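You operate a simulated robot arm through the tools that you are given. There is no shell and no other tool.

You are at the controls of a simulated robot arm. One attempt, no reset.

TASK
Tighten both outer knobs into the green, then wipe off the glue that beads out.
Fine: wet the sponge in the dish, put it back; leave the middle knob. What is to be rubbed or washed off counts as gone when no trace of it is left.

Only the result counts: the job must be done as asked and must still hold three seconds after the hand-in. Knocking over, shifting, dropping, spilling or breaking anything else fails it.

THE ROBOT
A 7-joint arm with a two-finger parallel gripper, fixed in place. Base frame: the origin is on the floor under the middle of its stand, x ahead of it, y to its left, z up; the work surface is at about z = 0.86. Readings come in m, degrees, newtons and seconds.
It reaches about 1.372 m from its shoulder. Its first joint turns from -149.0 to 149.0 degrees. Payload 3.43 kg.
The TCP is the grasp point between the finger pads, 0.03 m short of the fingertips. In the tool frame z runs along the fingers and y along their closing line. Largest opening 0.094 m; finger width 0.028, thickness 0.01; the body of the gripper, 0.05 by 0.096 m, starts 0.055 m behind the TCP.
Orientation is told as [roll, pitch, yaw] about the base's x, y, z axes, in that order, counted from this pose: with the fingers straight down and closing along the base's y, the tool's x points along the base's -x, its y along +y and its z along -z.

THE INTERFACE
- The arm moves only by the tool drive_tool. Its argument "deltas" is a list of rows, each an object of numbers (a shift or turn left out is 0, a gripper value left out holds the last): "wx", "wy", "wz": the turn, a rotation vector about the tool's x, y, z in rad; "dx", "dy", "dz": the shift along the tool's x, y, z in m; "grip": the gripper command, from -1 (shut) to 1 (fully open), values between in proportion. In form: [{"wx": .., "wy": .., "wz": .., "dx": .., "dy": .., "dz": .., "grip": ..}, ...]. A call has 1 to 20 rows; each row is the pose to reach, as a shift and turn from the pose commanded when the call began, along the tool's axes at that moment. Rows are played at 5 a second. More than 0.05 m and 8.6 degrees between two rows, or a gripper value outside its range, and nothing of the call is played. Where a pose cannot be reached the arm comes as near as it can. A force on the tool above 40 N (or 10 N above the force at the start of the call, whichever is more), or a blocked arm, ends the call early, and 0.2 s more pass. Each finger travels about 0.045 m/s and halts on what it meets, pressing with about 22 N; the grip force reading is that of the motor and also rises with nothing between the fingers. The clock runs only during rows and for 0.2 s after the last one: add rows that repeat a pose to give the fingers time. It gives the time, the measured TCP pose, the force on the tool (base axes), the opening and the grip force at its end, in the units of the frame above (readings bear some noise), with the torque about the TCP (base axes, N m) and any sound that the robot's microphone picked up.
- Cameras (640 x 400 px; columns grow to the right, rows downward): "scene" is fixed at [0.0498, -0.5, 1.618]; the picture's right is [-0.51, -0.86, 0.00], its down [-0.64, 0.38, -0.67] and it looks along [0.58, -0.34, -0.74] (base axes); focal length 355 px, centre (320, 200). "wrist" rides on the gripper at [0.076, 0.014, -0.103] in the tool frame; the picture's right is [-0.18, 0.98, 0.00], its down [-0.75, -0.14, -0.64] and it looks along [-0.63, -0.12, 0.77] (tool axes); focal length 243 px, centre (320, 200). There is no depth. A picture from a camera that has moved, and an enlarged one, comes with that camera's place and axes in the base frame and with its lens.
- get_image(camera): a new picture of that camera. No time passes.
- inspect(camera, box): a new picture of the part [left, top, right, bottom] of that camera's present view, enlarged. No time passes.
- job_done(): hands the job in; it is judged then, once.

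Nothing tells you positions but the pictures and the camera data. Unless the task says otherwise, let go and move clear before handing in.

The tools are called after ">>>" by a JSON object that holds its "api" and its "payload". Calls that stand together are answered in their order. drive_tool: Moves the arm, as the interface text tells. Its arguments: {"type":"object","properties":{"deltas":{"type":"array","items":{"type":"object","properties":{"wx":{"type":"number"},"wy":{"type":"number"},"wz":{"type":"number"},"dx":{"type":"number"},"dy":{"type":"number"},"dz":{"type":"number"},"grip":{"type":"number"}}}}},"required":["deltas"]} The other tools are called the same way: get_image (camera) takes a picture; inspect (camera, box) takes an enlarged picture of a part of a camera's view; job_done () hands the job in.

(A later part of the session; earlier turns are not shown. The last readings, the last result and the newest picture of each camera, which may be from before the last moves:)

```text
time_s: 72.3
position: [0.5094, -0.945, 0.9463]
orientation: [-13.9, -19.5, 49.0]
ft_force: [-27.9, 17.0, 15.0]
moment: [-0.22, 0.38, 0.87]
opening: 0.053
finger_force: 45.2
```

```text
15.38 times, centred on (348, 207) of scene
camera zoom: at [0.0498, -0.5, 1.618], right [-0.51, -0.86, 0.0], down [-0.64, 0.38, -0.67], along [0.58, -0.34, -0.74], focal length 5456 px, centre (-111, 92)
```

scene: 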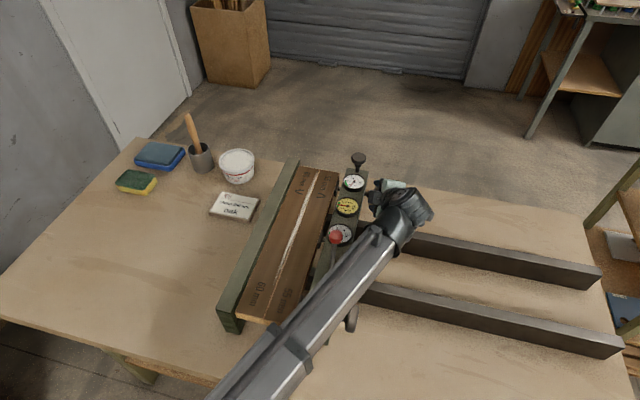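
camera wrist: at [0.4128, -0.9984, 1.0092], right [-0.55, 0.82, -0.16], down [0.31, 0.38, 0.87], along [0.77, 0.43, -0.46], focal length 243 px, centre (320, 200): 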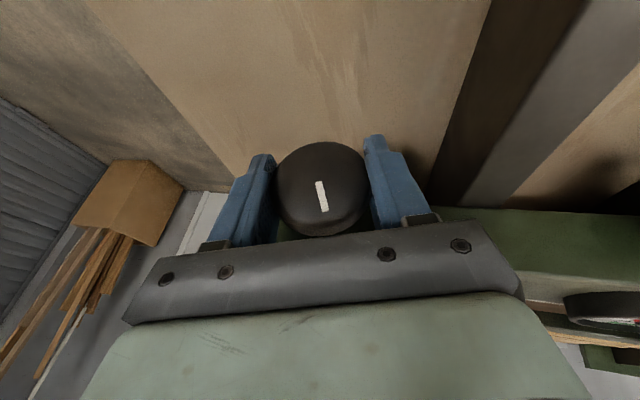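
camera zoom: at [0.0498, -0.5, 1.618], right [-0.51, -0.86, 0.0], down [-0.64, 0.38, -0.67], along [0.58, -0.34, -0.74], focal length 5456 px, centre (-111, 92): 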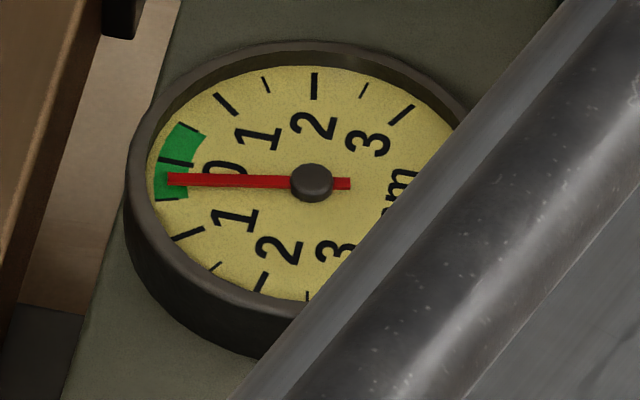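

The far gauge reads about 1.3 kN, inside the 1–2 green, and the alignment gauge is in its green too. I'll release and back out, then verify all the gauges.

>>> {"api": "drive_tool", "payload": {"deltas": [{"grip": 1}, {"grip": 1}, {"grip": 1}, {"grip": 1}, {"dx": 0.0114, "dz": -0.0041, "grip": 1}, {"dx": 0.0228, "dz": -0.0083, "grip": 1}, {"dx": 0.0342, "dz": -0.0124, "grip": 1}, {"dx": 0.0456, "dz": -0.0166, "grip": 1}, {"dx": 0.08, "dz": -0.0291, "grip": 1}, {"dx": 0.09, "dz": -0.07, "grip": 1}, {"dx": 0.1, "dz": -0.11, "grip": 1}, {"dx": 0.11, "dz": -0.15, "grip": 1}, {"dx": 0.11, "dz": -0.15, "grip": 1}]}}

>>> {"api": "get_image", "payload": {"camera": "wrist"}}

>>> {"api": "get_image", "payload": {"camera": "scene"}}

```text
time_s: 75.1
position: [0.3845, -1.0392, 1.0444]
orientation: [-14.1, -19.8, 48.9]
ft_force: [-0.1, 0.1, 0.2]
moment: [0.0, -0.05, 0.0]
opening: 0.0941
finger_force: 0.1
```

```text
taken
camera wrist: at [0.2874, -1.091, 1.1085], right [-0.55, 0.82, -0.16], down [0.31, 0.38, 0.87], along [0.78, 0.43, -0.46], focal length 243 px, centre (320, 200)
```

wrist: 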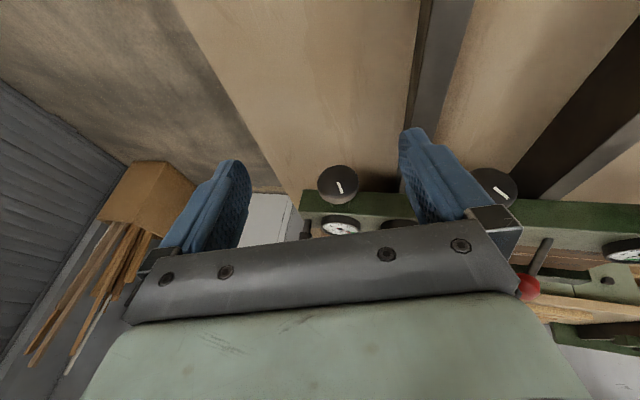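

```text
taken
```

scene: 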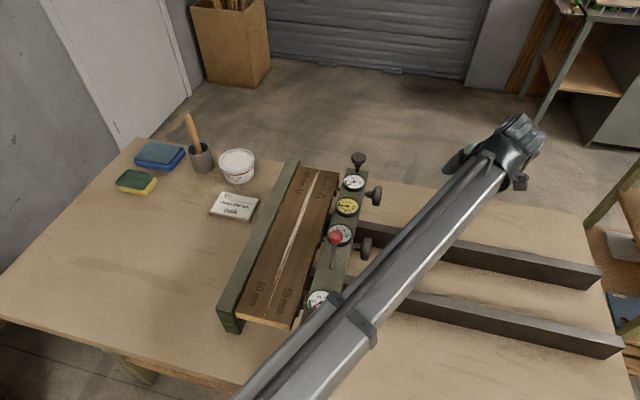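

>>> {"api": "inspect", "payload": {"camera": "wrist", "box": [440, 140, 540, 220]}}

>>> {"api": "inspect", "payload": {"camera": "wrist", "box": [300, 150, 400, 240]}}

>>> {"api": "inspect", "payload": {"camera": "scene", "box": [300, 160, 390, 320]}}

```text
5.00 times, centred on (490, 180) of wrist
camera zoom: at [0.2874, -1.091, 1.1085], right [-0.55, 0.82, -0.16], down [0.31, 0.38, 0.87], along [0.78, 0.43, -0.46], focal length 1213 px, centre (-530, 300)
```

zoom: 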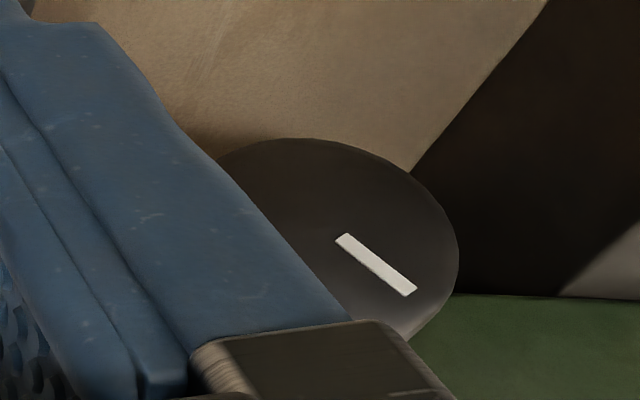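

```text
4.44 times, centred on (350, 195) of wrist
camera zoom: at [0.2874, -1.091, 1.1085], right [-0.55, 0.82, -0.16], down [0.31, 0.38, 0.87], along [0.78, 0.43, -0.46], focal length 1078 px, centre (187, 222)
```

zoom: 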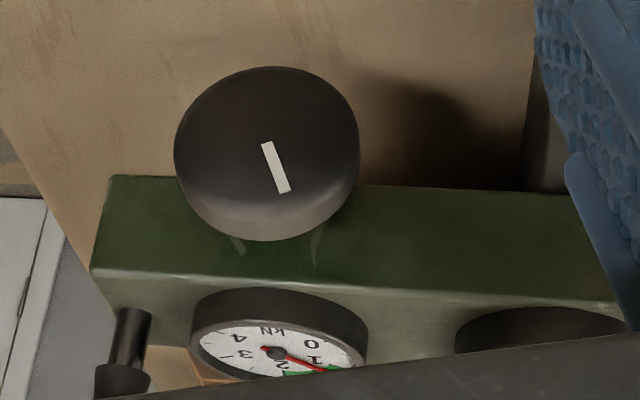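

```text
2.50 times, centred on (345, 240) of scene
camera zoom: at [0.0498, -0.5, 1.618], right [-0.51, -0.86, 0.0], down [-0.64, 0.38, -0.67], along [0.58, -0.34, -0.74], focal length 886 px, centre (258, 100)
```

zoom: 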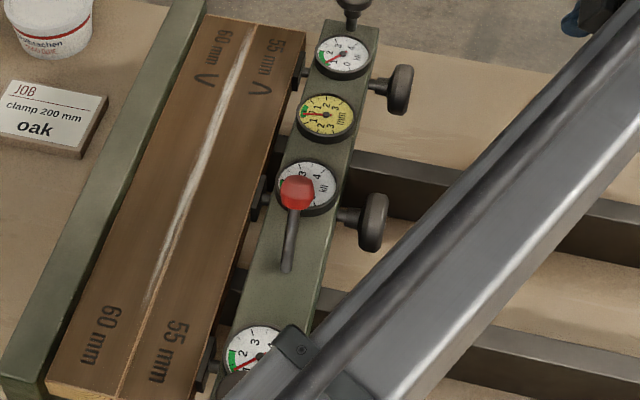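

Both outer gauges hold in the green, and glue has beaded along the joint. I'll straighten the tool, rise, and check that the middle gauge is unchanged.

>>> {"api": "drive_tool", "payload": {"deltas": [{"wy": 0.12}, {"wy": 0.24}, {"wy": 0.349}, {"wy": 0.349}]}}

>>> {"api": "drive_tool", "payload": {"deltas": [{"wx": -0.08, "dz": -0.03}, {"wx": -0.16, "dz": -0.06}, {"wx": -0.25, "dz": -0.09}, {"wx": -0.25, "dz": -0.12}, {"wx": -0.25, "dz": -0.16}, {"wx": -0.25, "dz": -0.16}]}}

>>> {"api": "get_image", "payload": {"camera": "wrist"}}

```text
time_s: 76.1
position: [0.3845, -1.0378, 1.0441]
orientation: [-13.3, -0.2, 44.0]
ft_force: [-0.5, -0.4, -0.5]
moment: [0.0, -0.01, -0.02]
opening: 0.0943
finger_force: 0.0
```

```text
time_s: 77.5
position: [0.3579, -1.0127, 1.2003]
orientation: [1.1, -0.2, 44.1]
ft_force: [0.8, 0.3, 0.5]
moment: [0.03, 0.01, 0.02]
opening: 0.094
finger_force: 0.0
```

```text
taken
camera wrist: at [0.2946, -1.057, 1.3015], right [-0.55, 0.83, 0.02], down [0.65, 0.41, 0.64], along [0.53, 0.37, -0.77], focal length 243 px, centre (320, 200)
```

wrist: 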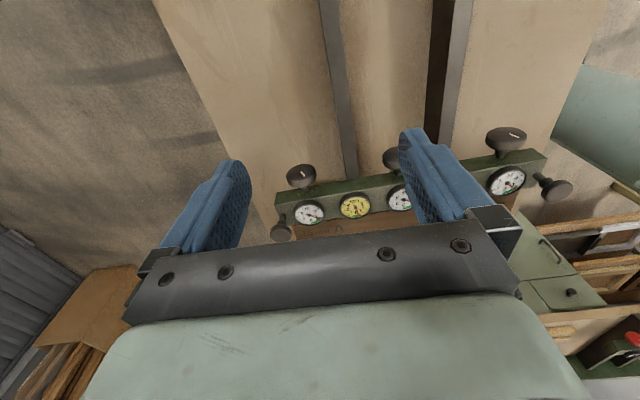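

>>> {"api": "inspect", "payload": {"camera": "wrist", "box": [280, 140, 420, 230]}}

>>> {"api": "inspect", "payload": {"camera": "wrist", "box": [470, 110, 590, 210]}}

>>> {"api": "inspect", "payload": {"camera": "wrist", "box": [380, 180, 420, 215]}}

```text
4.44 times, centred on (350, 185) of wrist
camera zoom: at [0.2946, -1.057, 1.3015], right [-0.55, 0.83, 0.02], down [0.65, 0.41, 0.64], along [0.53, 0.37, -0.77], focal length 1078 px, centre (187, 267)
```

zoom: 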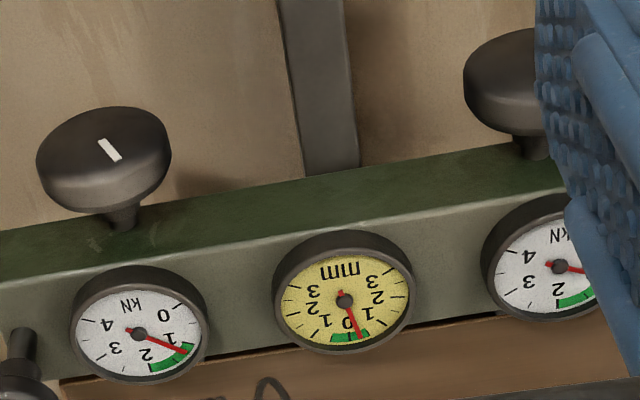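

```text
4.00 times, centred on (530, 160) of wrist
camera zoom: at [0.2946, -1.057, 1.3015], right [-0.55, 0.83, 0.02], down [0.65, 0.41, 0.64], along [0.53, 0.37, -0.77], focal length 970 px, centre (-520, 360)
```

zoom: 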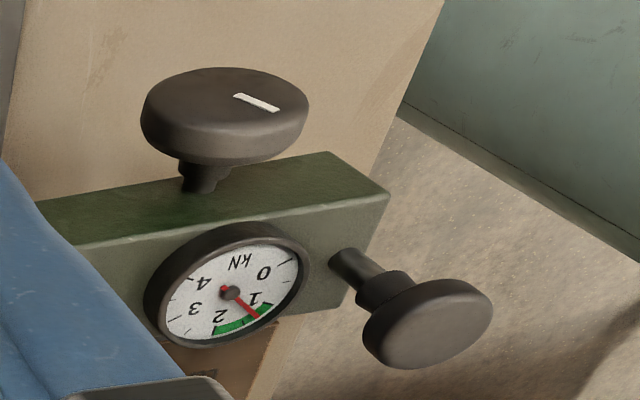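

```text
11.43 times, centred on (400, 198) of wrist
camera zoom: at [0.2946, -1.057, 1.3015], right [-0.55, 0.83, 0.02], down [0.65, 0.41, 0.64], along [0.53, 0.37, -0.77], focal length 2773 px, centre (-594, 229)
```

zoom: 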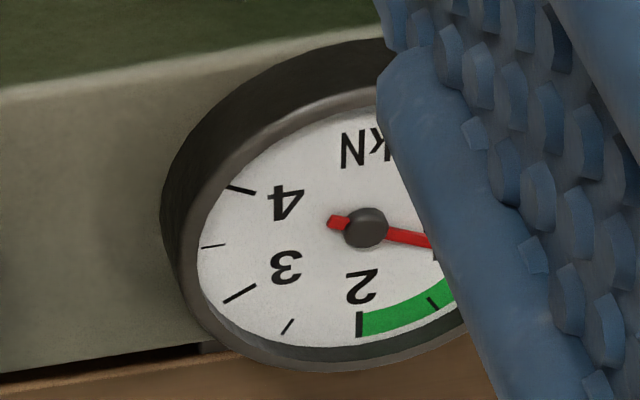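

The middle gauge looks unchanged at about 1. Now the glue: I'll look at the bead along the joint.

>>> {"api": "inspect", "payload": {"camera": "scene", "box": [220, 150, 350, 340]}}

>>> {"api": "inspect", "payload": {"camera": "scene", "box": [100, 100, 270, 230]}}

>>> {"api": "get_image", "payload": {"camera": "scene"}}

```text
2.11 times, centred on (285, 245) of scene
camera zoom: at [0.0498, -0.5, 1.618], right [-0.51, -0.86, 0.0], down [-0.64, 0.38, -0.67], along [0.58, -0.34, -0.74], focal length 746 px, centre (394, 105)
```

zoom: 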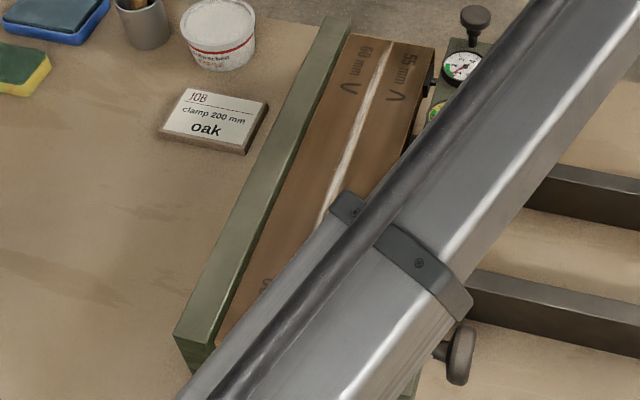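

```text
3.08 times, centred on (185, 165) of scene
camera zoom: at [0.0498, -0.5, 1.618], right [-0.51, -0.86, 0.0], down [-0.64, 0.38, -0.67], along [0.58, -0.34, -0.74], focal length 1091 px, centre (735, 308)
```

zoom: 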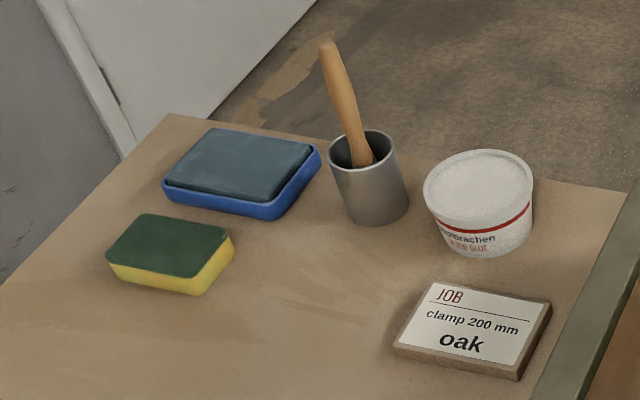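

```text
taken
```

scene: 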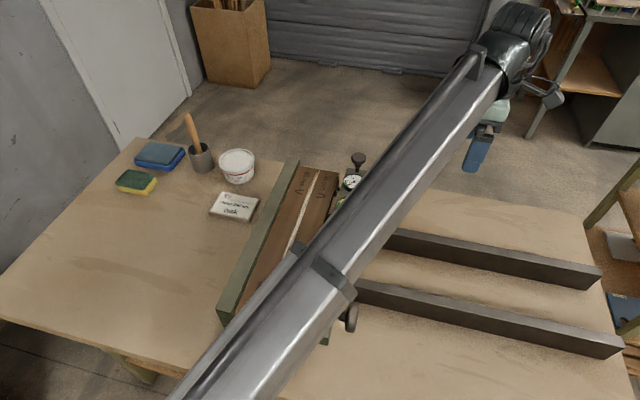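

The bead runs along the joint. Next, the sponge: it's about 93 x 55 mm, lying along the table axis near (0.968,-0.414), and the blue dish is near (1.054,-0.502). I'll fly over high, clear of the brush handle (top z≈1.05), to get a close look.

>>> {"api": "drive_tool", "payload": {"deltas": [{"dx": -0.0386, "dy": -0.0047, "wx": 0.019, "wz": -0.0157}, {"dx": -0.0772, "dy": -0.0094, "wx": 0.019, "wz": -0.0157}, {"dx": -0.1158, "dy": -0.0141, "wx": 0.019, "wz": -0.0157}, {"dx": -0.1543, "dy": -0.0186, "wx": 0.019, "wz": -0.0157}, {"dx": -0.1929, "dy": -0.0233, "wx": 0.019, "wz": -0.0157}, {"dx": -0.2315, "dy": -0.028, "wx": 0.019, "wz": -0.0157}, {"dx": -0.27, "dy": -0.0326, "wx": 0.019, "wz": -0.0157}, {"dx": -0.3086, "dy": -0.0373, "wx": 0.019, "wz": -0.0157}, {"dx": -0.3472, "dy": -0.042, "wx": 0.019, "wz": -0.0157}, {"dx": -0.3857, "dy": -0.0466, "wx": 0.019, "wz": -0.0157}, {"dx": -0.4243, "dy": -0.0512, "wx": 0.019, "wz": -0.0157}, {"dx": -0.4629, "dy": -0.0559, "wx": 0.019, "wz": -0.0157}, {"dx": -0.5015, "dy": -0.0605, "wx": 0.019, "wz": -0.0157}, {"dx": -0.54, "dy": -0.0652, "wx": 0.019, "wz": -0.0157}, {"dx": -0.5786, "dy": -0.0699, "wx": 0.019, "wz": -0.0157}, {"dx": -0.6171, "dy": -0.0745, "wx": 0.019, "wz": -0.0157}, {"dx": -0.6171, "dy": -0.0745, "wx": 0.019, "wz": -0.0157}]}}

>>> {"api": "get_image", "payload": {"camera": "wrist"}}

>>> {"api": "get_image", "payload": {"camera": "scene"}}

```text
time_s: 81.1
position: [0.854, -0.6347, 1.1992]
orientation: [-0.1, -0.3, 45.2]
ft_force: [0.3, -0.6, -1.0]
moment: [-0.02, -0.01, 0.01]
opening: 0.0942
finger_force: 0.0
```

```text
taken
camera wrist: at [0.7896, -0.6798, 1.3016], right [-0.57, 0.82, 0.0], down [0.63, 0.43, 0.65], along [0.53, 0.36, -0.76], focal length 243 px, centre (320, 200)
```

wrist: 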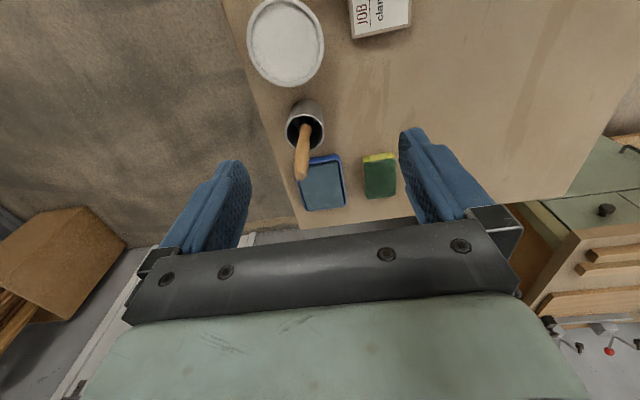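

```text
taken
```

scene: 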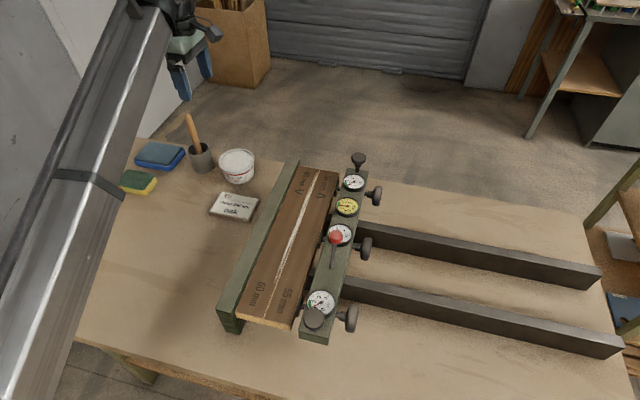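

>>> {"api": "inspect", "payload": {"camera": "wrist", "box": [270, 90, 420, 230]}}

>>> {"api": "inspect", "payload": {"camera": "scene", "box": [220, 150, 370, 340]}}

>>> {"api": "inspect", "payload": {"camera": "scene", "box": [230, 240, 310, 330]}}

>>> {"api": "inspect", "payload": {"camera": "scene", "box": [270, 155, 350, 245]}}

```text
2.86 times, centred on (345, 160) of wrist
camera zoom: at [0.7896, -0.6798, 1.3016], right [-0.57, 0.82, 0.0], down [0.63, 0.43, 0.65], along [0.53, 0.36, -0.76], focal length 693 px, centre (249, 314)
```

zoom: 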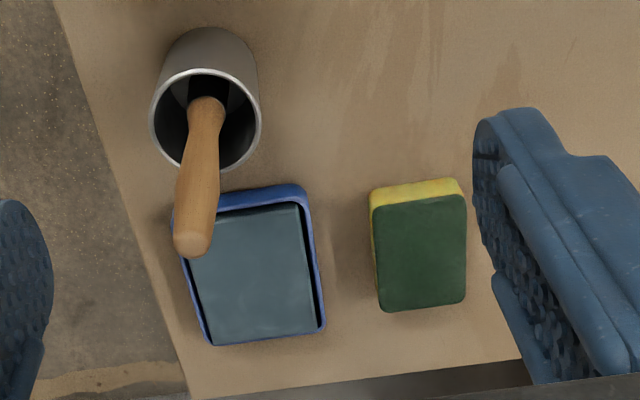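

```text
2.11 times, centred on (295, 245) of scene
camera zoom: at [0.0498, -0.5, 1.618], right [-0.51, -0.86, 0.0], down [-0.64, 0.38, -0.67], along [0.58, -0.34, -0.74], focal length 746 px, centre (373, 105)
```

zoom: 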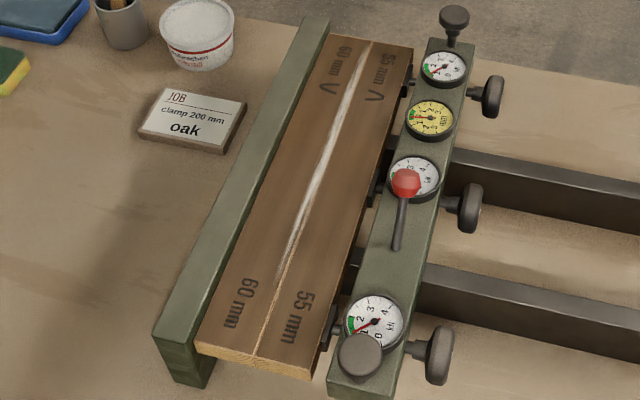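

```text
4.44 times, centred on (270, 285) of scene
camera zoom: at [0.0498, -0.5, 1.618], right [-0.51, -0.86, 0.0], down [-0.64, 0.38, -0.67], along [0.58, -0.34, -0.74], focal length 1576 px, centre (542, -178)
```

zoom: 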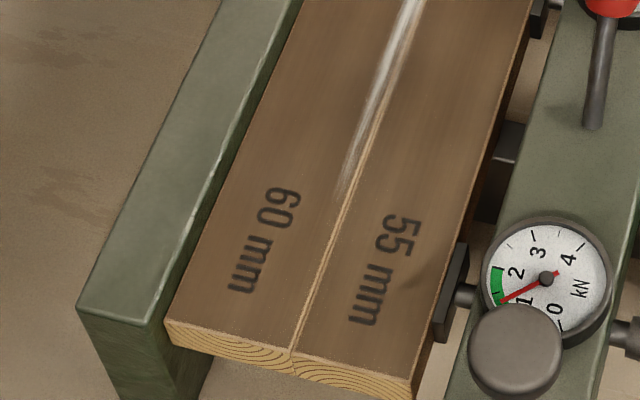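

```text
4.44 times, centred on (310, 200) of scene
camera zoom: at [0.0498, -0.5, 1.618], right [-0.51, -0.86, 0.0], down [-0.64, 0.38, -0.67], along [0.58, -0.34, -0.74], focal length 1576 px, centre (364, 200)
```

zoom: 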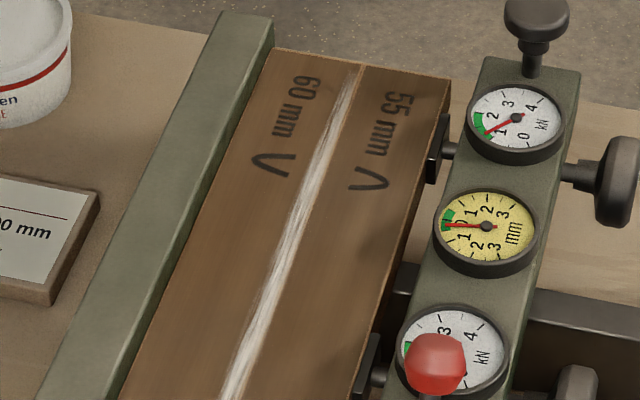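

I can see the dish of water and the sponge with its yellow side down. The bead lies at e2≈0.136, from the far end to about three quarters along. I'll move over the sponge to measure it more closely.

>>> {"api": "drive_tool", "payload": {"deltas": [{"dx": -0.038, "dy": 0.0133}, {"dx": -0.076, "dy": 0.0266}, {"dx": -0.114, "dy": 0.0399}, {"dx": -0.152, "dy": 0.0532}, {"dx": -0.19, "dy": 0.0665}, {"dx": -0.228, "dy": 0.0798}, {"dx": -0.228, "dy": 0.0798, "dz": 0.035}, {"dx": -0.228, "dy": 0.0798, "dz": 0.07}, {"dx": -0.228, "dy": 0.0798, "dz": 0.1}, {"dx": -0.228, "dy": 0.0798, "dz": 0.1}]}}

>>> {"api": "get_image", "payload": {"camera": "wrist"}}

>>> {"api": "get_image", "payload": {"camera": "scene"}}

```text
time_s: 83.3
position: [0.9578, -0.4183, 1.1003]
orientation: [-0.1, -0.2, 45.0]
ft_force: [-0.6, -0.1, 1.1]
moment: [0.0, 0.0, -0.02]
opening: 0.094
finger_force: 0.0
```

```text
taken
camera wrist: at [0.8941, -0.4612, 1.2019], right [-0.57, 0.82, 0.0], down [0.63, 0.43, 0.65], along [0.53, 0.36, -0.76], focal length 243 px, centre (320, 200)
```

wrist: 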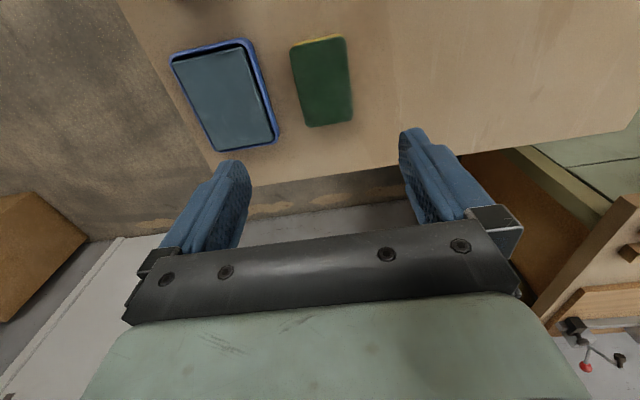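

```text
taken
```

scene: 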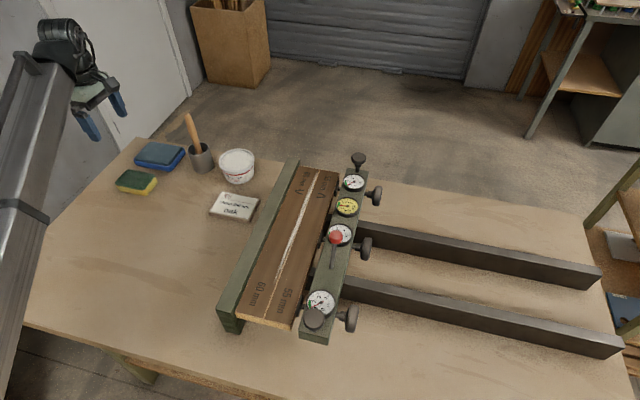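

The sponge is right below: about 90 x 60 x 30 mm, aligned with the tool, centre near (0.960,-0.413). I'll descend so the fingertips stop about 15 mm above the table, then grip across its 60 mm width.

>>> {"api": "drive_tool", "payload": {"deltas": [{"dx": -0.0053, "dy": 0.0022, "dz": 0.02}, {"dx": -0.0053, "dy": 0.0022, "dz": 0.055}, {"dx": -0.0053, "dy": 0.0022, "dz": 0.09}, {"dx": -0.0053, "dy": 0.0022, "dz": 0.12}, {"dx": -0.0053, "dy": 0.0022, "dz": 0.145}, {"dx": -0.0053, "dy": 0.0022, "dz": 0.145}]}}

>>> {"api": "get_image", "payload": {"camera": "wrist"}}

>>> {"api": "inspect", "payload": {"camera": "scene", "box": [60, 90, 220, 230]}}

```text
time_s: 84.7
position: [0.9598, -0.4112, 0.9569]
orientation: [-0.1, -0.3, 45.2]
ft_force: [-0.3, -0.5, -0.3]
moment: [0.04, 0.02, 0.01]
opening: 0.094
finger_force: 0.1
```

```text
taken
camera wrist: at [0.8965, -0.4554, 1.0587], right [-0.57, 0.82, 0.0], down [0.63, 0.43, 0.65], along [0.53, 0.36, -0.76], focal length 243 px, centre (320, 200)
```

wrist: 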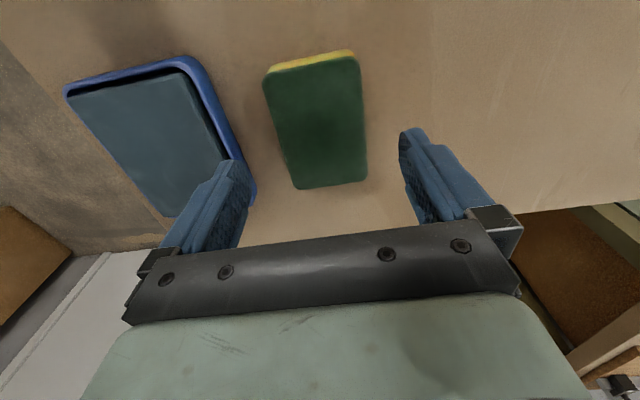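

```text
2.86 times, centred on (140, 160) of scene
camera zoom: at [0.0498, -0.5, 1.618], right [-0.51, -0.86, 0.0], down [-0.64, 0.38, -0.67], along [0.58, -0.34, -0.74], focal length 1013 px, centre (834, 314)
```

zoom: 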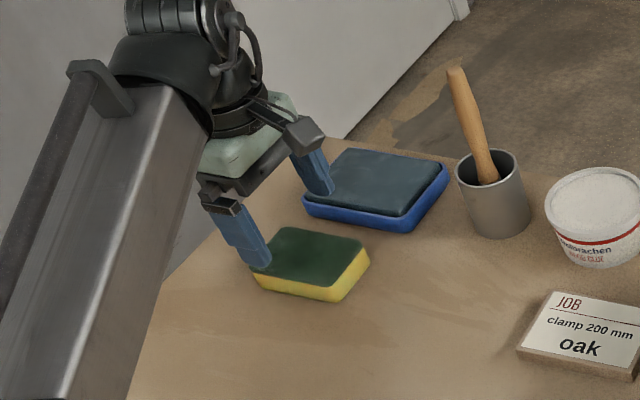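

Before gripping, I want to be sure what the blue dish holds.

>>> {"api": "inspect", "payload": {"camera": "wrist", "box": [50, 40, 270, 240]}}

>>> {"api": "inspect", "payload": {"camera": "scene", "box": [130, 130, 200, 180]}}

```text
2.00 times, centred on (160, 140) of wrist
camera zoom: at [0.8965, -0.4554, 1.0587], right [-0.57, 0.82, 0.0], down [0.63, 0.43, 0.65], along [0.53, 0.36, -0.76], focal length 485 px, centre (640, 320)
```

zoom: 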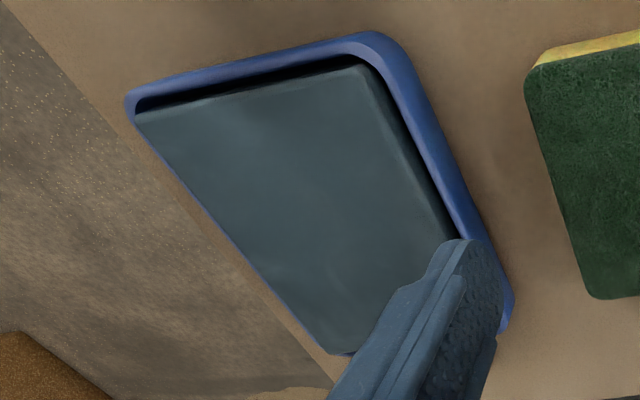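

```text
8.00 times, centred on (165, 155) of scene
camera zoom: at [0.0498, -0.5, 1.618], right [-0.51, -0.86, 0.0], down [-0.64, 0.38, -0.67], along [0.58, -0.34, -0.74], focal length 2837 px, centre (1560, 560)
```

zoom: 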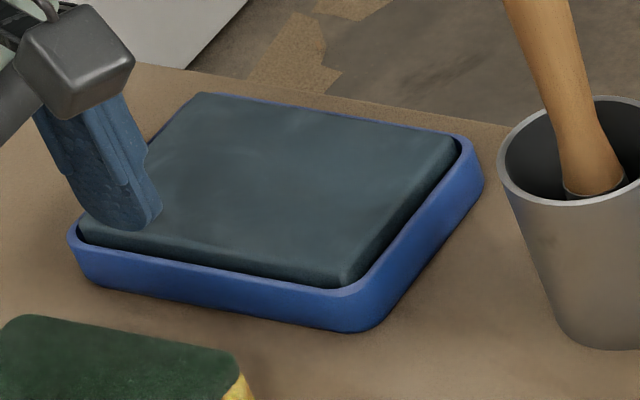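

The dish holds a dark water surface at or slightly above the rim. The sponge is centred under the gripper, at (0.960,-0.411), which I'll remember for putting it back. Descending and gripping.

>>> {"api": "drive_tool", "payload": {"deltas": [{"dz": 0.02}, {"dz": 0.04}, {"dz": 0.052}, {"dz": 0.052}]}}

>>> {"api": "drive_tool", "payload": {"deltas": [{"grip": -1}, {"grip": -1}, {"grip": -1}, {"grip": -1}, {"grip": -1}]}}

>>> {"api": "get_image", "payload": {"camera": "wrist"}}

>>> {"api": "inspect", "payload": {"camera": "scene", "box": [60, 90, 220, 230]}}

```text
time_s: 85.7
position: [0.9606, -0.413, 0.9042]
orientation: [-0.1, -0.2, 45.1]
ft_force: [0.6, 0.3, 0.4]
moment: [-0.01, 0.01, -0.02]
opening: 0.0939
finger_force: 0.0
```

```text
time_s: 86.9
position: [0.9613, -0.4126, 0.9051]
orientation: [-0.1, -0.2, 45.0]
ft_force: [-0.3, -0.1, 0.6]
moment: [0.01, -0.03, 0.04]
opening: 0.0635
finger_force: 21.9
```

```text
taken
camera wrist: at [0.8967, -0.4559, 1.0062], right [-0.57, 0.82, 0.0], down [0.63, 0.43, 0.65], along [0.53, 0.36, -0.76], focal length 243 px, centre (320, 200)
```

wrist: 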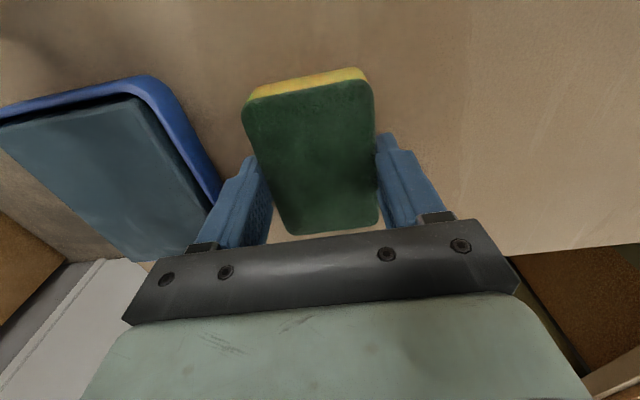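

```text
2.86 times, centred on (140, 160) of scene
camera zoom: at [0.0498, -0.5, 1.618], right [-0.51, -0.86, 0.0], down [-0.64, 0.38, -0.67], along [0.58, -0.34, -0.74], focal length 1013 px, centre (834, 314)
```

zoom: 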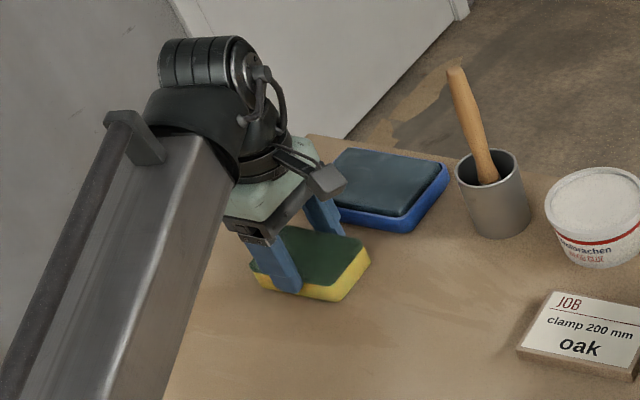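

The sponge is held at 63.5 mm. Lifting it straight up.

>>> {"api": "drive_tool", "payload": {"deltas": [{"dz": -0.02}, {"dz": -0.05}, {"dz": -0.09}, {"dz": -0.12}, {"dz": -0.12}]}}

>>> {"api": "get_image", "payload": {"camera": "wrist"}}

>>> {"api": "inspect", "payload": {"camera": "scene", "box": [60, 50, 260, 210]}}

```text
time_s: 88.1
position: [0.9607, -0.4123, 1.0246]
orientation: [0.0, -0.2, 45.1]
ft_force: [-0.9, -0.5, 0.7]
moment: [0.0, 0.0, -0.03]
opening: 0.0633
finger_force: 22.2
```

```text
taken
camera wrist: at [0.8964, -0.456, 1.1268], right [-0.57, 0.82, 0.0], down [0.63, 0.43, 0.65], along [0.53, 0.36, -0.76], focal length 243 px, centre (320, 200)
```

wrist: 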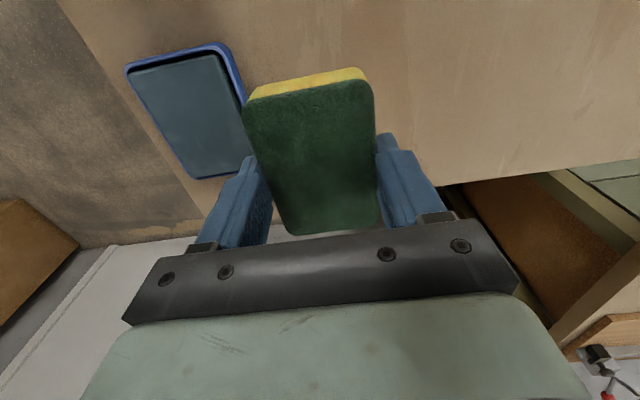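

```text
2.50 times, centred on (160, 130) of scene
camera zoom: at [0.0498, -0.5, 1.618], right [-0.51, -0.86, 0.0], down [-0.64, 0.38, -0.67], along [0.58, -0.34, -0.74], focal length 886 px, centre (720, 375)
```

zoom: 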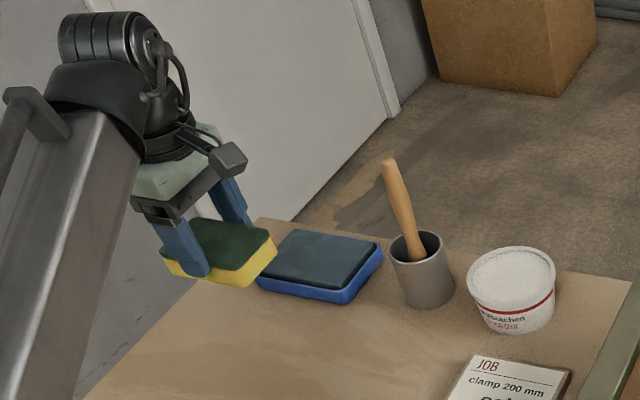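

The dish is directly along the beam axis from the sponge's spot, about 120 mm away. I'll move over it while staying high and check alignment.

>>> {"api": "drive_tool", "payload": {"deltas": [{"dy": -0.03}, {"dy": -0.06}, {"dy": -0.09}, {"dy": -0.12}, {"dy": -0.12}]}}

>>> {"api": "get_image", "payload": {"camera": "wrist"}}

>>> {"api": "inspect", "payload": {"camera": "scene", "box": [60, 50, 260, 210]}}

```text
time_s: 89.3
position: [1.0451, -0.4966, 1.0236]
orientation: [0.0, -0.2, 45.0]
ft_force: [-0.9, 0.6, 0.0]
moment: [0.0, 0.0, 0.0]
opening: 0.0632
finger_force: 21.8
```

```text
taken
camera wrist: at [0.9814, -0.5406, 1.126], right [-0.57, 0.82, 0.0], down [0.63, 0.43, 0.65], along [0.53, 0.36, -0.76], focal length 243 px, centre (320, 200)
```

wrist: 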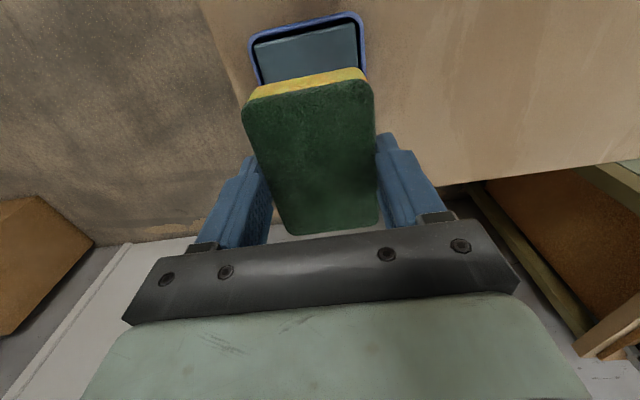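

```text
2.50 times, centred on (160, 130) of scene
camera zoom: at [0.0498, -0.5, 1.618], right [-0.51, -0.86, 0.0], down [-0.64, 0.38, -0.67], along [0.58, -0.34, -0.74], focal length 886 px, centre (720, 375)
```

zoom: 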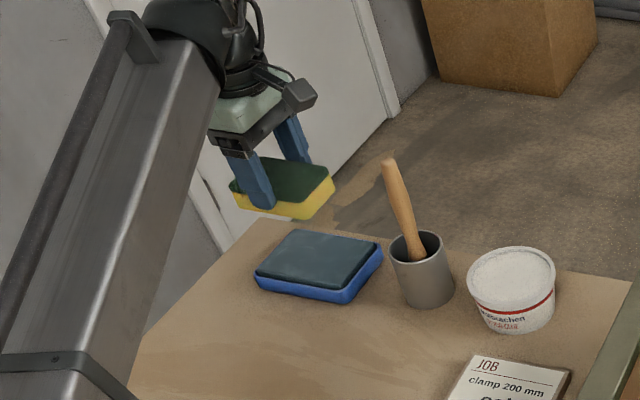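

Alignment over the dish is good. Lowering the sponge to just above the water.

>>> {"api": "drive_tool", "payload": {"deltas": [{"dz": 0.025}, {"dz": 0.05}, {"dz": 0.07}, {"dz": 0.078}, {"dz": 0.078}]}}

>>> {"api": "inspect", "payload": {"camera": "scene", "box": [90, 90, 230, 210]}}

>>> {"api": "get_image", "payload": {"camera": "wrist"}}

```text
time_s: 90.5
position: [1.0452, -0.4964, 0.9477]
orientation: [-0.1, -0.3, 45.2]
ft_force: [-0.6, 0.0, 0.4]
moment: [-0.02, -0.01, -0.02]
opening: 0.0633
finger_force: 22.1
```

```text
3.33 times, centred on (160, 150) of scene
camera zoom: at [0.0498, -0.5, 1.618], right [-0.51, -0.86, 0.0], down [-0.64, 0.38, -0.67], along [0.58, -0.34, -0.74], focal length 1182 px, centre (853, 367)
```

zoom: 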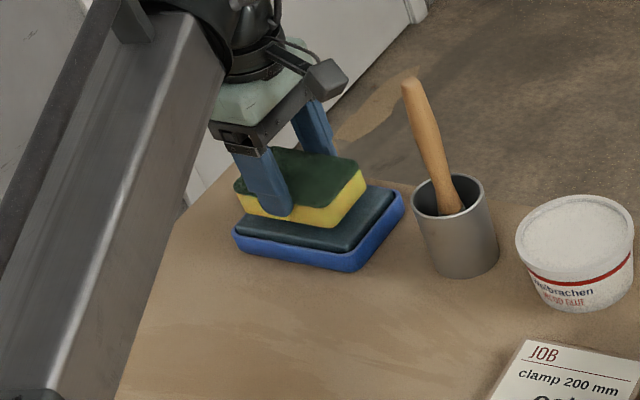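

```text
taken
camera wrist: at [0.9816, -0.5401, 1.0481], right [-0.57, 0.82, 0.0], down [0.63, 0.43, 0.65], along [0.53, 0.36, -0.76], focal length 243 px, centre (320, 200)
```

wrist: 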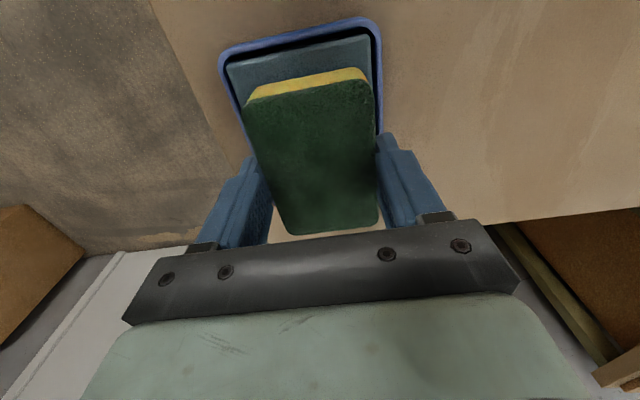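

>>> {"api": "drive_tool", "payload": {"deltas": [{"dz": 0.003}, {"dz": 0.006}, {"dz": 0.009}, {"dz": 0.009}]}}

>>> {"api": "inspect", "payload": {"camera": "scene", "box": [120, 120, 200, 180]}}

```text
time_s: 91.5
position: [1.0463, -0.4959, 0.9368]
orientation: [-0.1, -0.1, 45.1]
ft_force: [0.3, 0.3, -0.6]
moment: [0.01, -0.01, 0.02]
opening: 0.0633
finger_force: 22.3
```

```text
6.67 times, centred on (160, 150) of scene
camera zoom: at [0.0498, -0.5, 1.618], right [-0.51, -0.86, 0.0], down [-0.64, 0.38, -0.67], along [0.58, -0.34, -0.74], focal length 2364 px, centre (1387, 533)
```

zoom: 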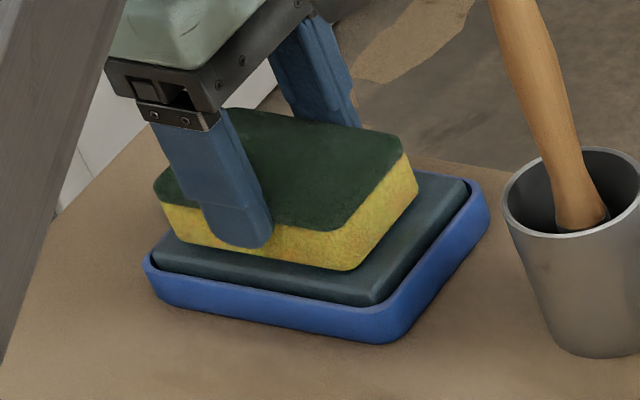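

No contact yet. Lowering in small steps.

>>> {"api": "drive_tool", "payload": {"deltas": [{"dz": 0.002}, {"dz": 0.004}, {"dz": 0.006}, {"dz": 0.006}]}}

>>> {"api": "inspect", "payload": {"camera": "scene", "box": [120, 120, 200, 180]}}

```text
time_s: 92.5
position: [1.0449, -0.4958, 0.9338]
orientation: [-0.3, -0.3, 45.0]
ft_force: [1.3, -1.1, 19.9]
moment: [0.07, 0.13, -0.01]
opening: 0.0633
finger_force: 21.5
```

```text
6.67 times, centred on (160, 150) of scene
camera zoom: at [0.0498, -0.5, 1.618], right [-0.51, -0.86, 0.0], down [-0.64, 0.38, -0.67], along [0.58, -0.34, -0.74], focal length 2364 px, centre (1387, 533)
```

zoom: 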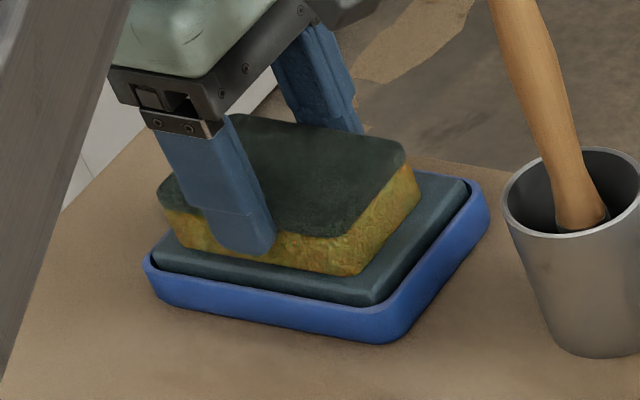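

The sponge has darkened, so it's wet now. I'll lift it and carry it over to the boards by a route that avoids the brush handle.

>>> {"api": "drive_tool", "payload": {"deltas": [{"dz": -0.01}, {"dz": -0.03}, {"dz": -0.07}, {"dz": -0.11}, {"dz": -0.15}, {"dz": -0.18}, {"dy": 0.04, "dz": -0.185}, {"dy": 0.08, "dz": -0.185}, {"dy": 0.12, "dz": -0.185}, {"dy": 0.16, "dz": -0.185}, {"dy": 0.19, "dz": -0.185}, {"dy": 0.19, "dz": -0.185}]}}

>>> {"api": "get_image", "payload": {"camera": "scene"}}

>>> {"api": "get_image", "payload": {"camera": "wrist"}}

```text
time_s: 95.1
position: [0.9089, -0.3622, 1.1176]
orientation: [-0.1, -0.1, 45.1]
ft_force: [0.4, -0.2, 0.5]
moment: [0.02, 0.04, 0.0]
opening: 0.0634
finger_force: 22.1
```

```text
taken
```

scene: 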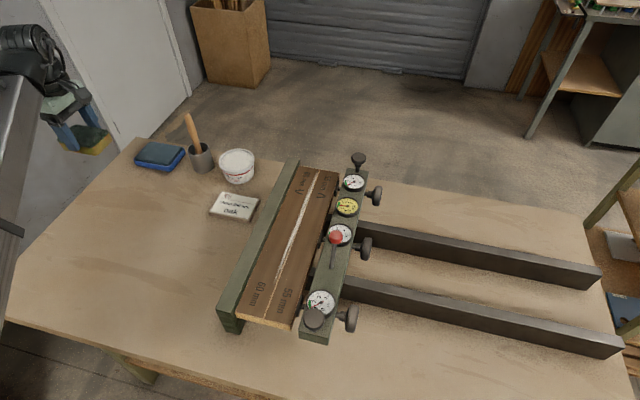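

```text
taken
camera wrist: at [0.8453, -0.4059, 1.2181], right [-0.57, 0.82, 0.0], down [0.63, 0.43, 0.65], along [0.53, 0.36, -0.76], focal length 243 px, centre (320, 200)
```

wrist: 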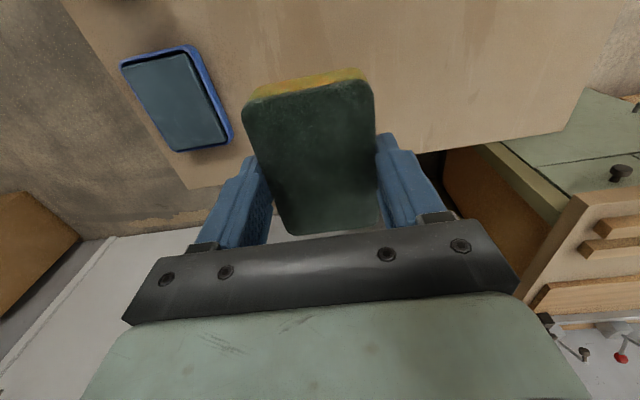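

>>> {"api": "drive_tool", "payload": {"deltas": [{"dx": 0.0372}, {"dx": 0.0744}, {"dx": 0.1116}, {"dx": 0.1488}, {"dx": 0.186}, {"dx": 0.2232}, {"dx": 0.2603}, {"dx": 0.2975, "dy": -0.023}, {"dx": 0.3347, "dy": -0.046}, {"dx": 0.3719, "dy": -0.069}, {"dx": 0.4091, "dy": -0.092}, {"dx": 0.4463, "dy": -0.115}, {"dx": 0.4835, "dy": -0.138}, {"dx": 0.5206, "dy": -0.161}, {"dx": 0.5206, "dy": -0.161}]}}

>>> {"api": "get_image", "payload": {"camera": "scene"}}

>>> {"api": "get_image", "payload": {"camera": "wrist"}}

```text
time_s: 98.3
position: [0.6547, -0.8445, 1.1138]
orientation: [-0.1, -0.1, 45.1]
ft_force: [0.5, -0.1, 0.3]
moment: [0.02, -0.02, -0.02]
opening: 0.0633
finger_force: 22.2
```

```text
taken
```

scene: 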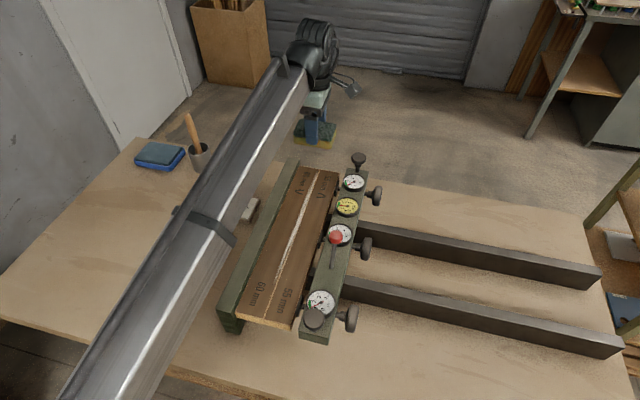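

```text
taken
camera wrist: at [0.5913, -0.8892, 1.2155], right [-0.57, 0.82, 0.0], down [0.63, 0.43, 0.65], along [0.53, 0.36, -0.76], focal length 243 px, centre (320, 200)
```

wrist: 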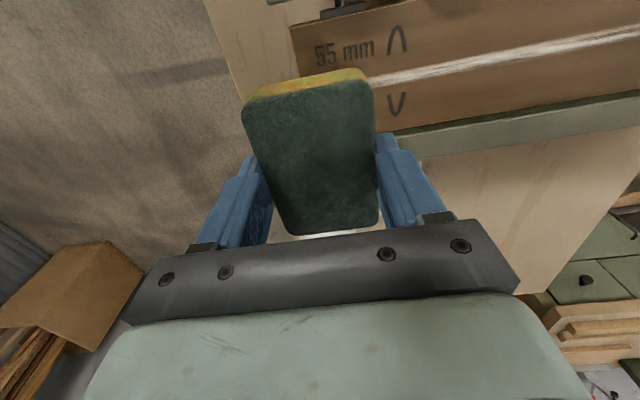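

The sponge is over the far end of the joint, well centred on the bead. Lowering to just above the boards.

>>> {"api": "drive_tool", "payload": {"deltas": [{"dz": 0.03}, {"dz": 0.06}, {"dz": 0.085}, {"dz": 0.1}, {"dz": 0.1}]}}

>>> {"api": "inspect", "payload": {"camera": "scene", "box": [260, 130, 380, 230]}}

>>> {"api": "get_image", "payload": {"camera": "wrist"}}

```text
time_s: 99.5
position: [0.6562, -0.8456, 1.014]
orientation: [-0.2, -0.2, 45.1]
ft_force: [-0.2, 0.0, -0.7]
moment: [-0.01, 0.01, 0.02]
opening: 0.0633
finger_force: 21.7
```

```text
4.00 times, centred on (320, 180) of scene
camera zoom: at [0.0498, -0.5, 1.618], right [-0.51, -0.86, 0.0], down [-0.64, 0.38, -0.67], along [0.58, -0.34, -0.74], focal length 1418 px, centre (320, 280)
```

zoom: 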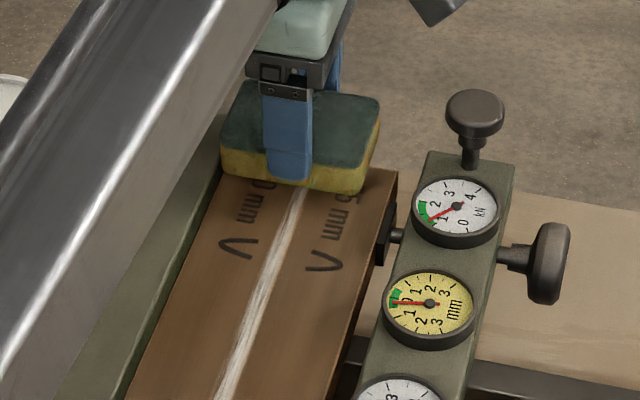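

```text
taken
camera wrist: at [0.5929, -0.8891, 1.1159], right [-0.57, 0.82, 0.0], down [0.63, 0.43, 0.65], along [0.53, 0.36, -0.76], focal length 243 px, centre (320, 200)
```

wrist: 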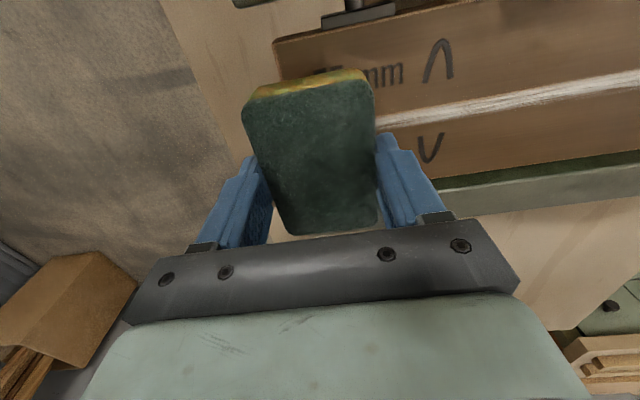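

>>> {"api": "drive_tool", "payload": {"deltas": [{"dz": 0.005}, {"dz": 0.01}, {"dz": 0.014}, {"dz": 0.018}, {"dz": 0.018}]}}

>>> {"api": "inspect", "payload": {"camera": "scene", "box": [260, 130, 380, 230]}}

```text
time_s: 100.7
position: [0.6559, -0.845, 0.998]
orientation: [-0.3, -0.2, 45.1]
ft_force: [1.4, -1.0, 18.0]
moment: [0.11, 0.13, -0.02]
opening: 0.063
finger_force: 21.9
```

```text
4.00 times, centred on (320, 180) of scene
camera zoom: at [0.0498, -0.5, 1.618], right [-0.51, -0.86, 0.0], down [-0.64, 0.38, -0.67], along [0.58, -0.34, -0.74], focal length 1418 px, centre (320, 280)
```

zoom: 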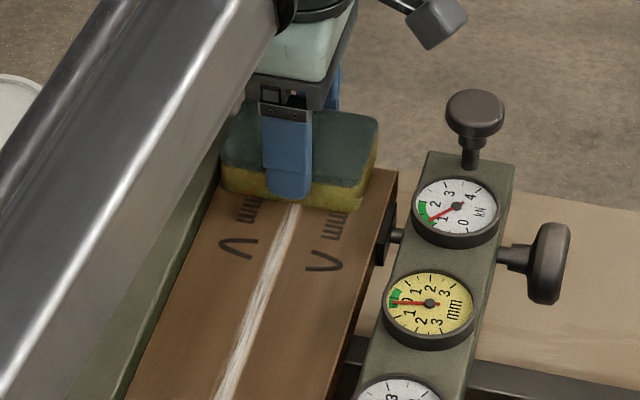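

The sponge is on the boards with about 18 N, touching at TCP z≈0.999. I'll ease the pressure slightly and wipe along the joint toward the near end in stages.

>>> {"api": "drive_tool", "payload": {"deltas": [{"dz": -0.0008}, {"dy": 0.015, "dz": -0.0008}, {"dy": 0.035, "dz": -0.0008}, {"dy": 0.055, "dz": -0.0008}, {"dy": 0.075, "dz": -0.0008}, {"dy": 0.095, "dz": -0.0008}, {"dy": 0.115, "dz": -0.0008}]}}

>>> {"api": "inspect", "payload": {"camera": "scene", "box": [220, 130, 380, 340]}}

>>> {"api": "get_image", "payload": {"camera": "wrist"}}

```text
time_s: 102.3
position: [0.5755, -0.7635, 0.9971]
orientation: [-0.1, -0.2, 44.9]
ft_force: [0.6, 1.3, 1.4]
moment: [0.0, 0.0, 0.0]
opening: 0.0634
finger_force: 22.3
```

```text
1.90 times, centred on (300, 235) of scene
camera zoom: at [0.0498, -0.5, 1.618], right [-0.51, -0.86, 0.0], down [-0.64, 0.38, -0.67], along [0.58, -0.34, -0.74], focal length 675 px, centre (358, 133)
```

zoom: 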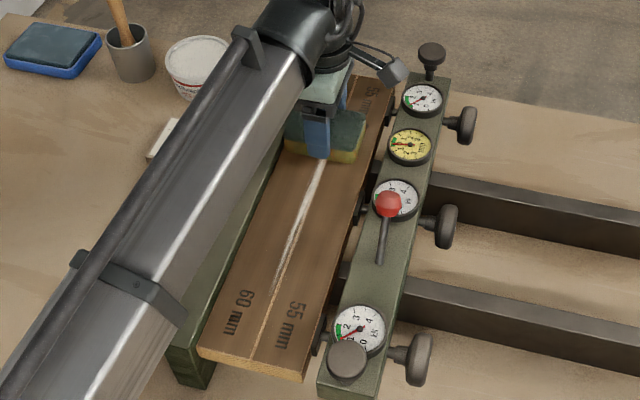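

```text
taken
camera wrist: at [0.5114, -0.8068, 1.0978], right [-0.57, 0.82, 0.0], down [0.63, 0.43, 0.65], along [0.53, 0.37, -0.76], focal length 243 px, centre (320, 200)
```

wrist: 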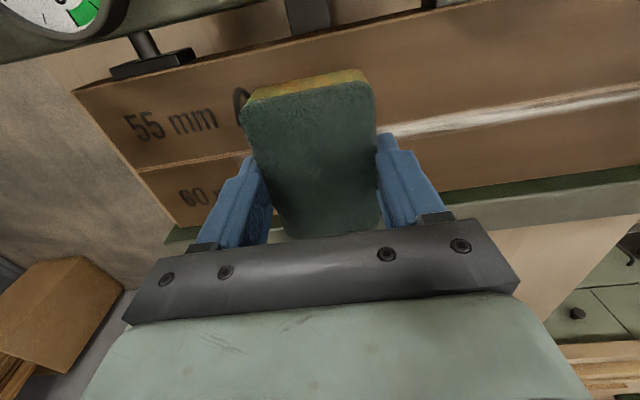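

The wiped part of the joint already looks clean. Contact has become light, so I'll press 1 mm more and continue.

>>> {"api": "drive_tool", "payload": {"deltas": [{"dz": 0.0012}, {"dy": 0.02, "dz": 0.0012}, {"dy": 0.04, "dz": 0.0012}, {"dy": 0.06, "dz": 0.0012}, {"dy": 0.08, "dz": 0.0012}, {"dy": 0.1, "dz": 0.0012}, {"dy": 0.12, "dz": 0.0012}]}}

>>> {"api": "get_image", "payload": {"camera": "wrist"}}

>>> {"api": "inspect", "payload": {"camera": "scene", "box": [220, 130, 380, 340]}}

```text
time_s: 103.9
position: [0.4906, -0.6783, 0.9958]
orientation: [0.0, -0.4, 45.1]
ft_force: [2.5, -1.4, 4.0]
moment: [-0.09, -0.13, 0.01]
opening: 0.0631
finger_force: 21.9
```

```text
taken
camera wrist: at [0.4265, -0.7217, 1.0975], right [-0.57, 0.82, 0.0], down [0.63, 0.43, 0.65], along [0.53, 0.36, -0.76], focal length 243 px, centre (320, 200)
```

wrist: 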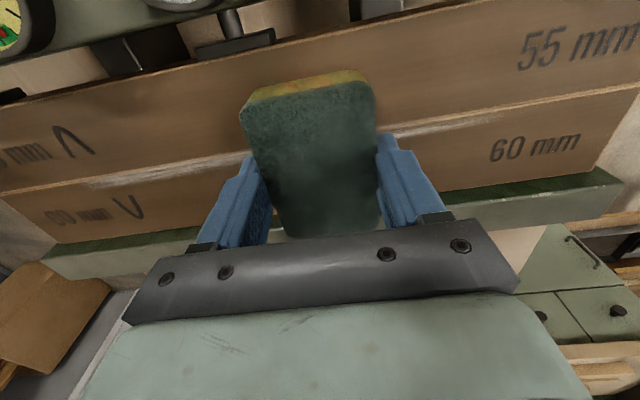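

```text
1.90 times, centred on (300, 235) of scene
camera zoom: at [0.0498, -0.5, 1.618], right [-0.51, -0.86, 0.0], down [-0.64, 0.38, -0.67], along [0.58, -0.34, -0.74], focal length 675 px, centre (358, 133)
```

zoom: 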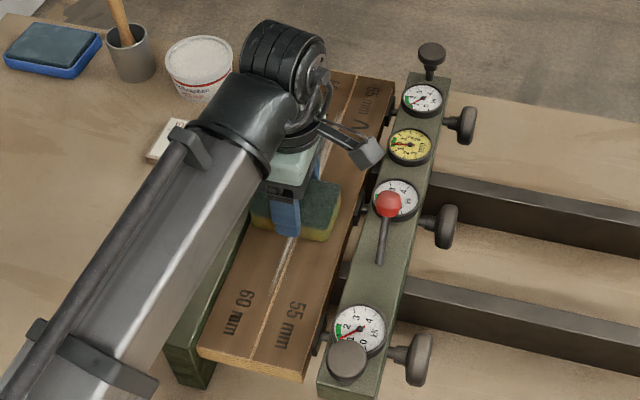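

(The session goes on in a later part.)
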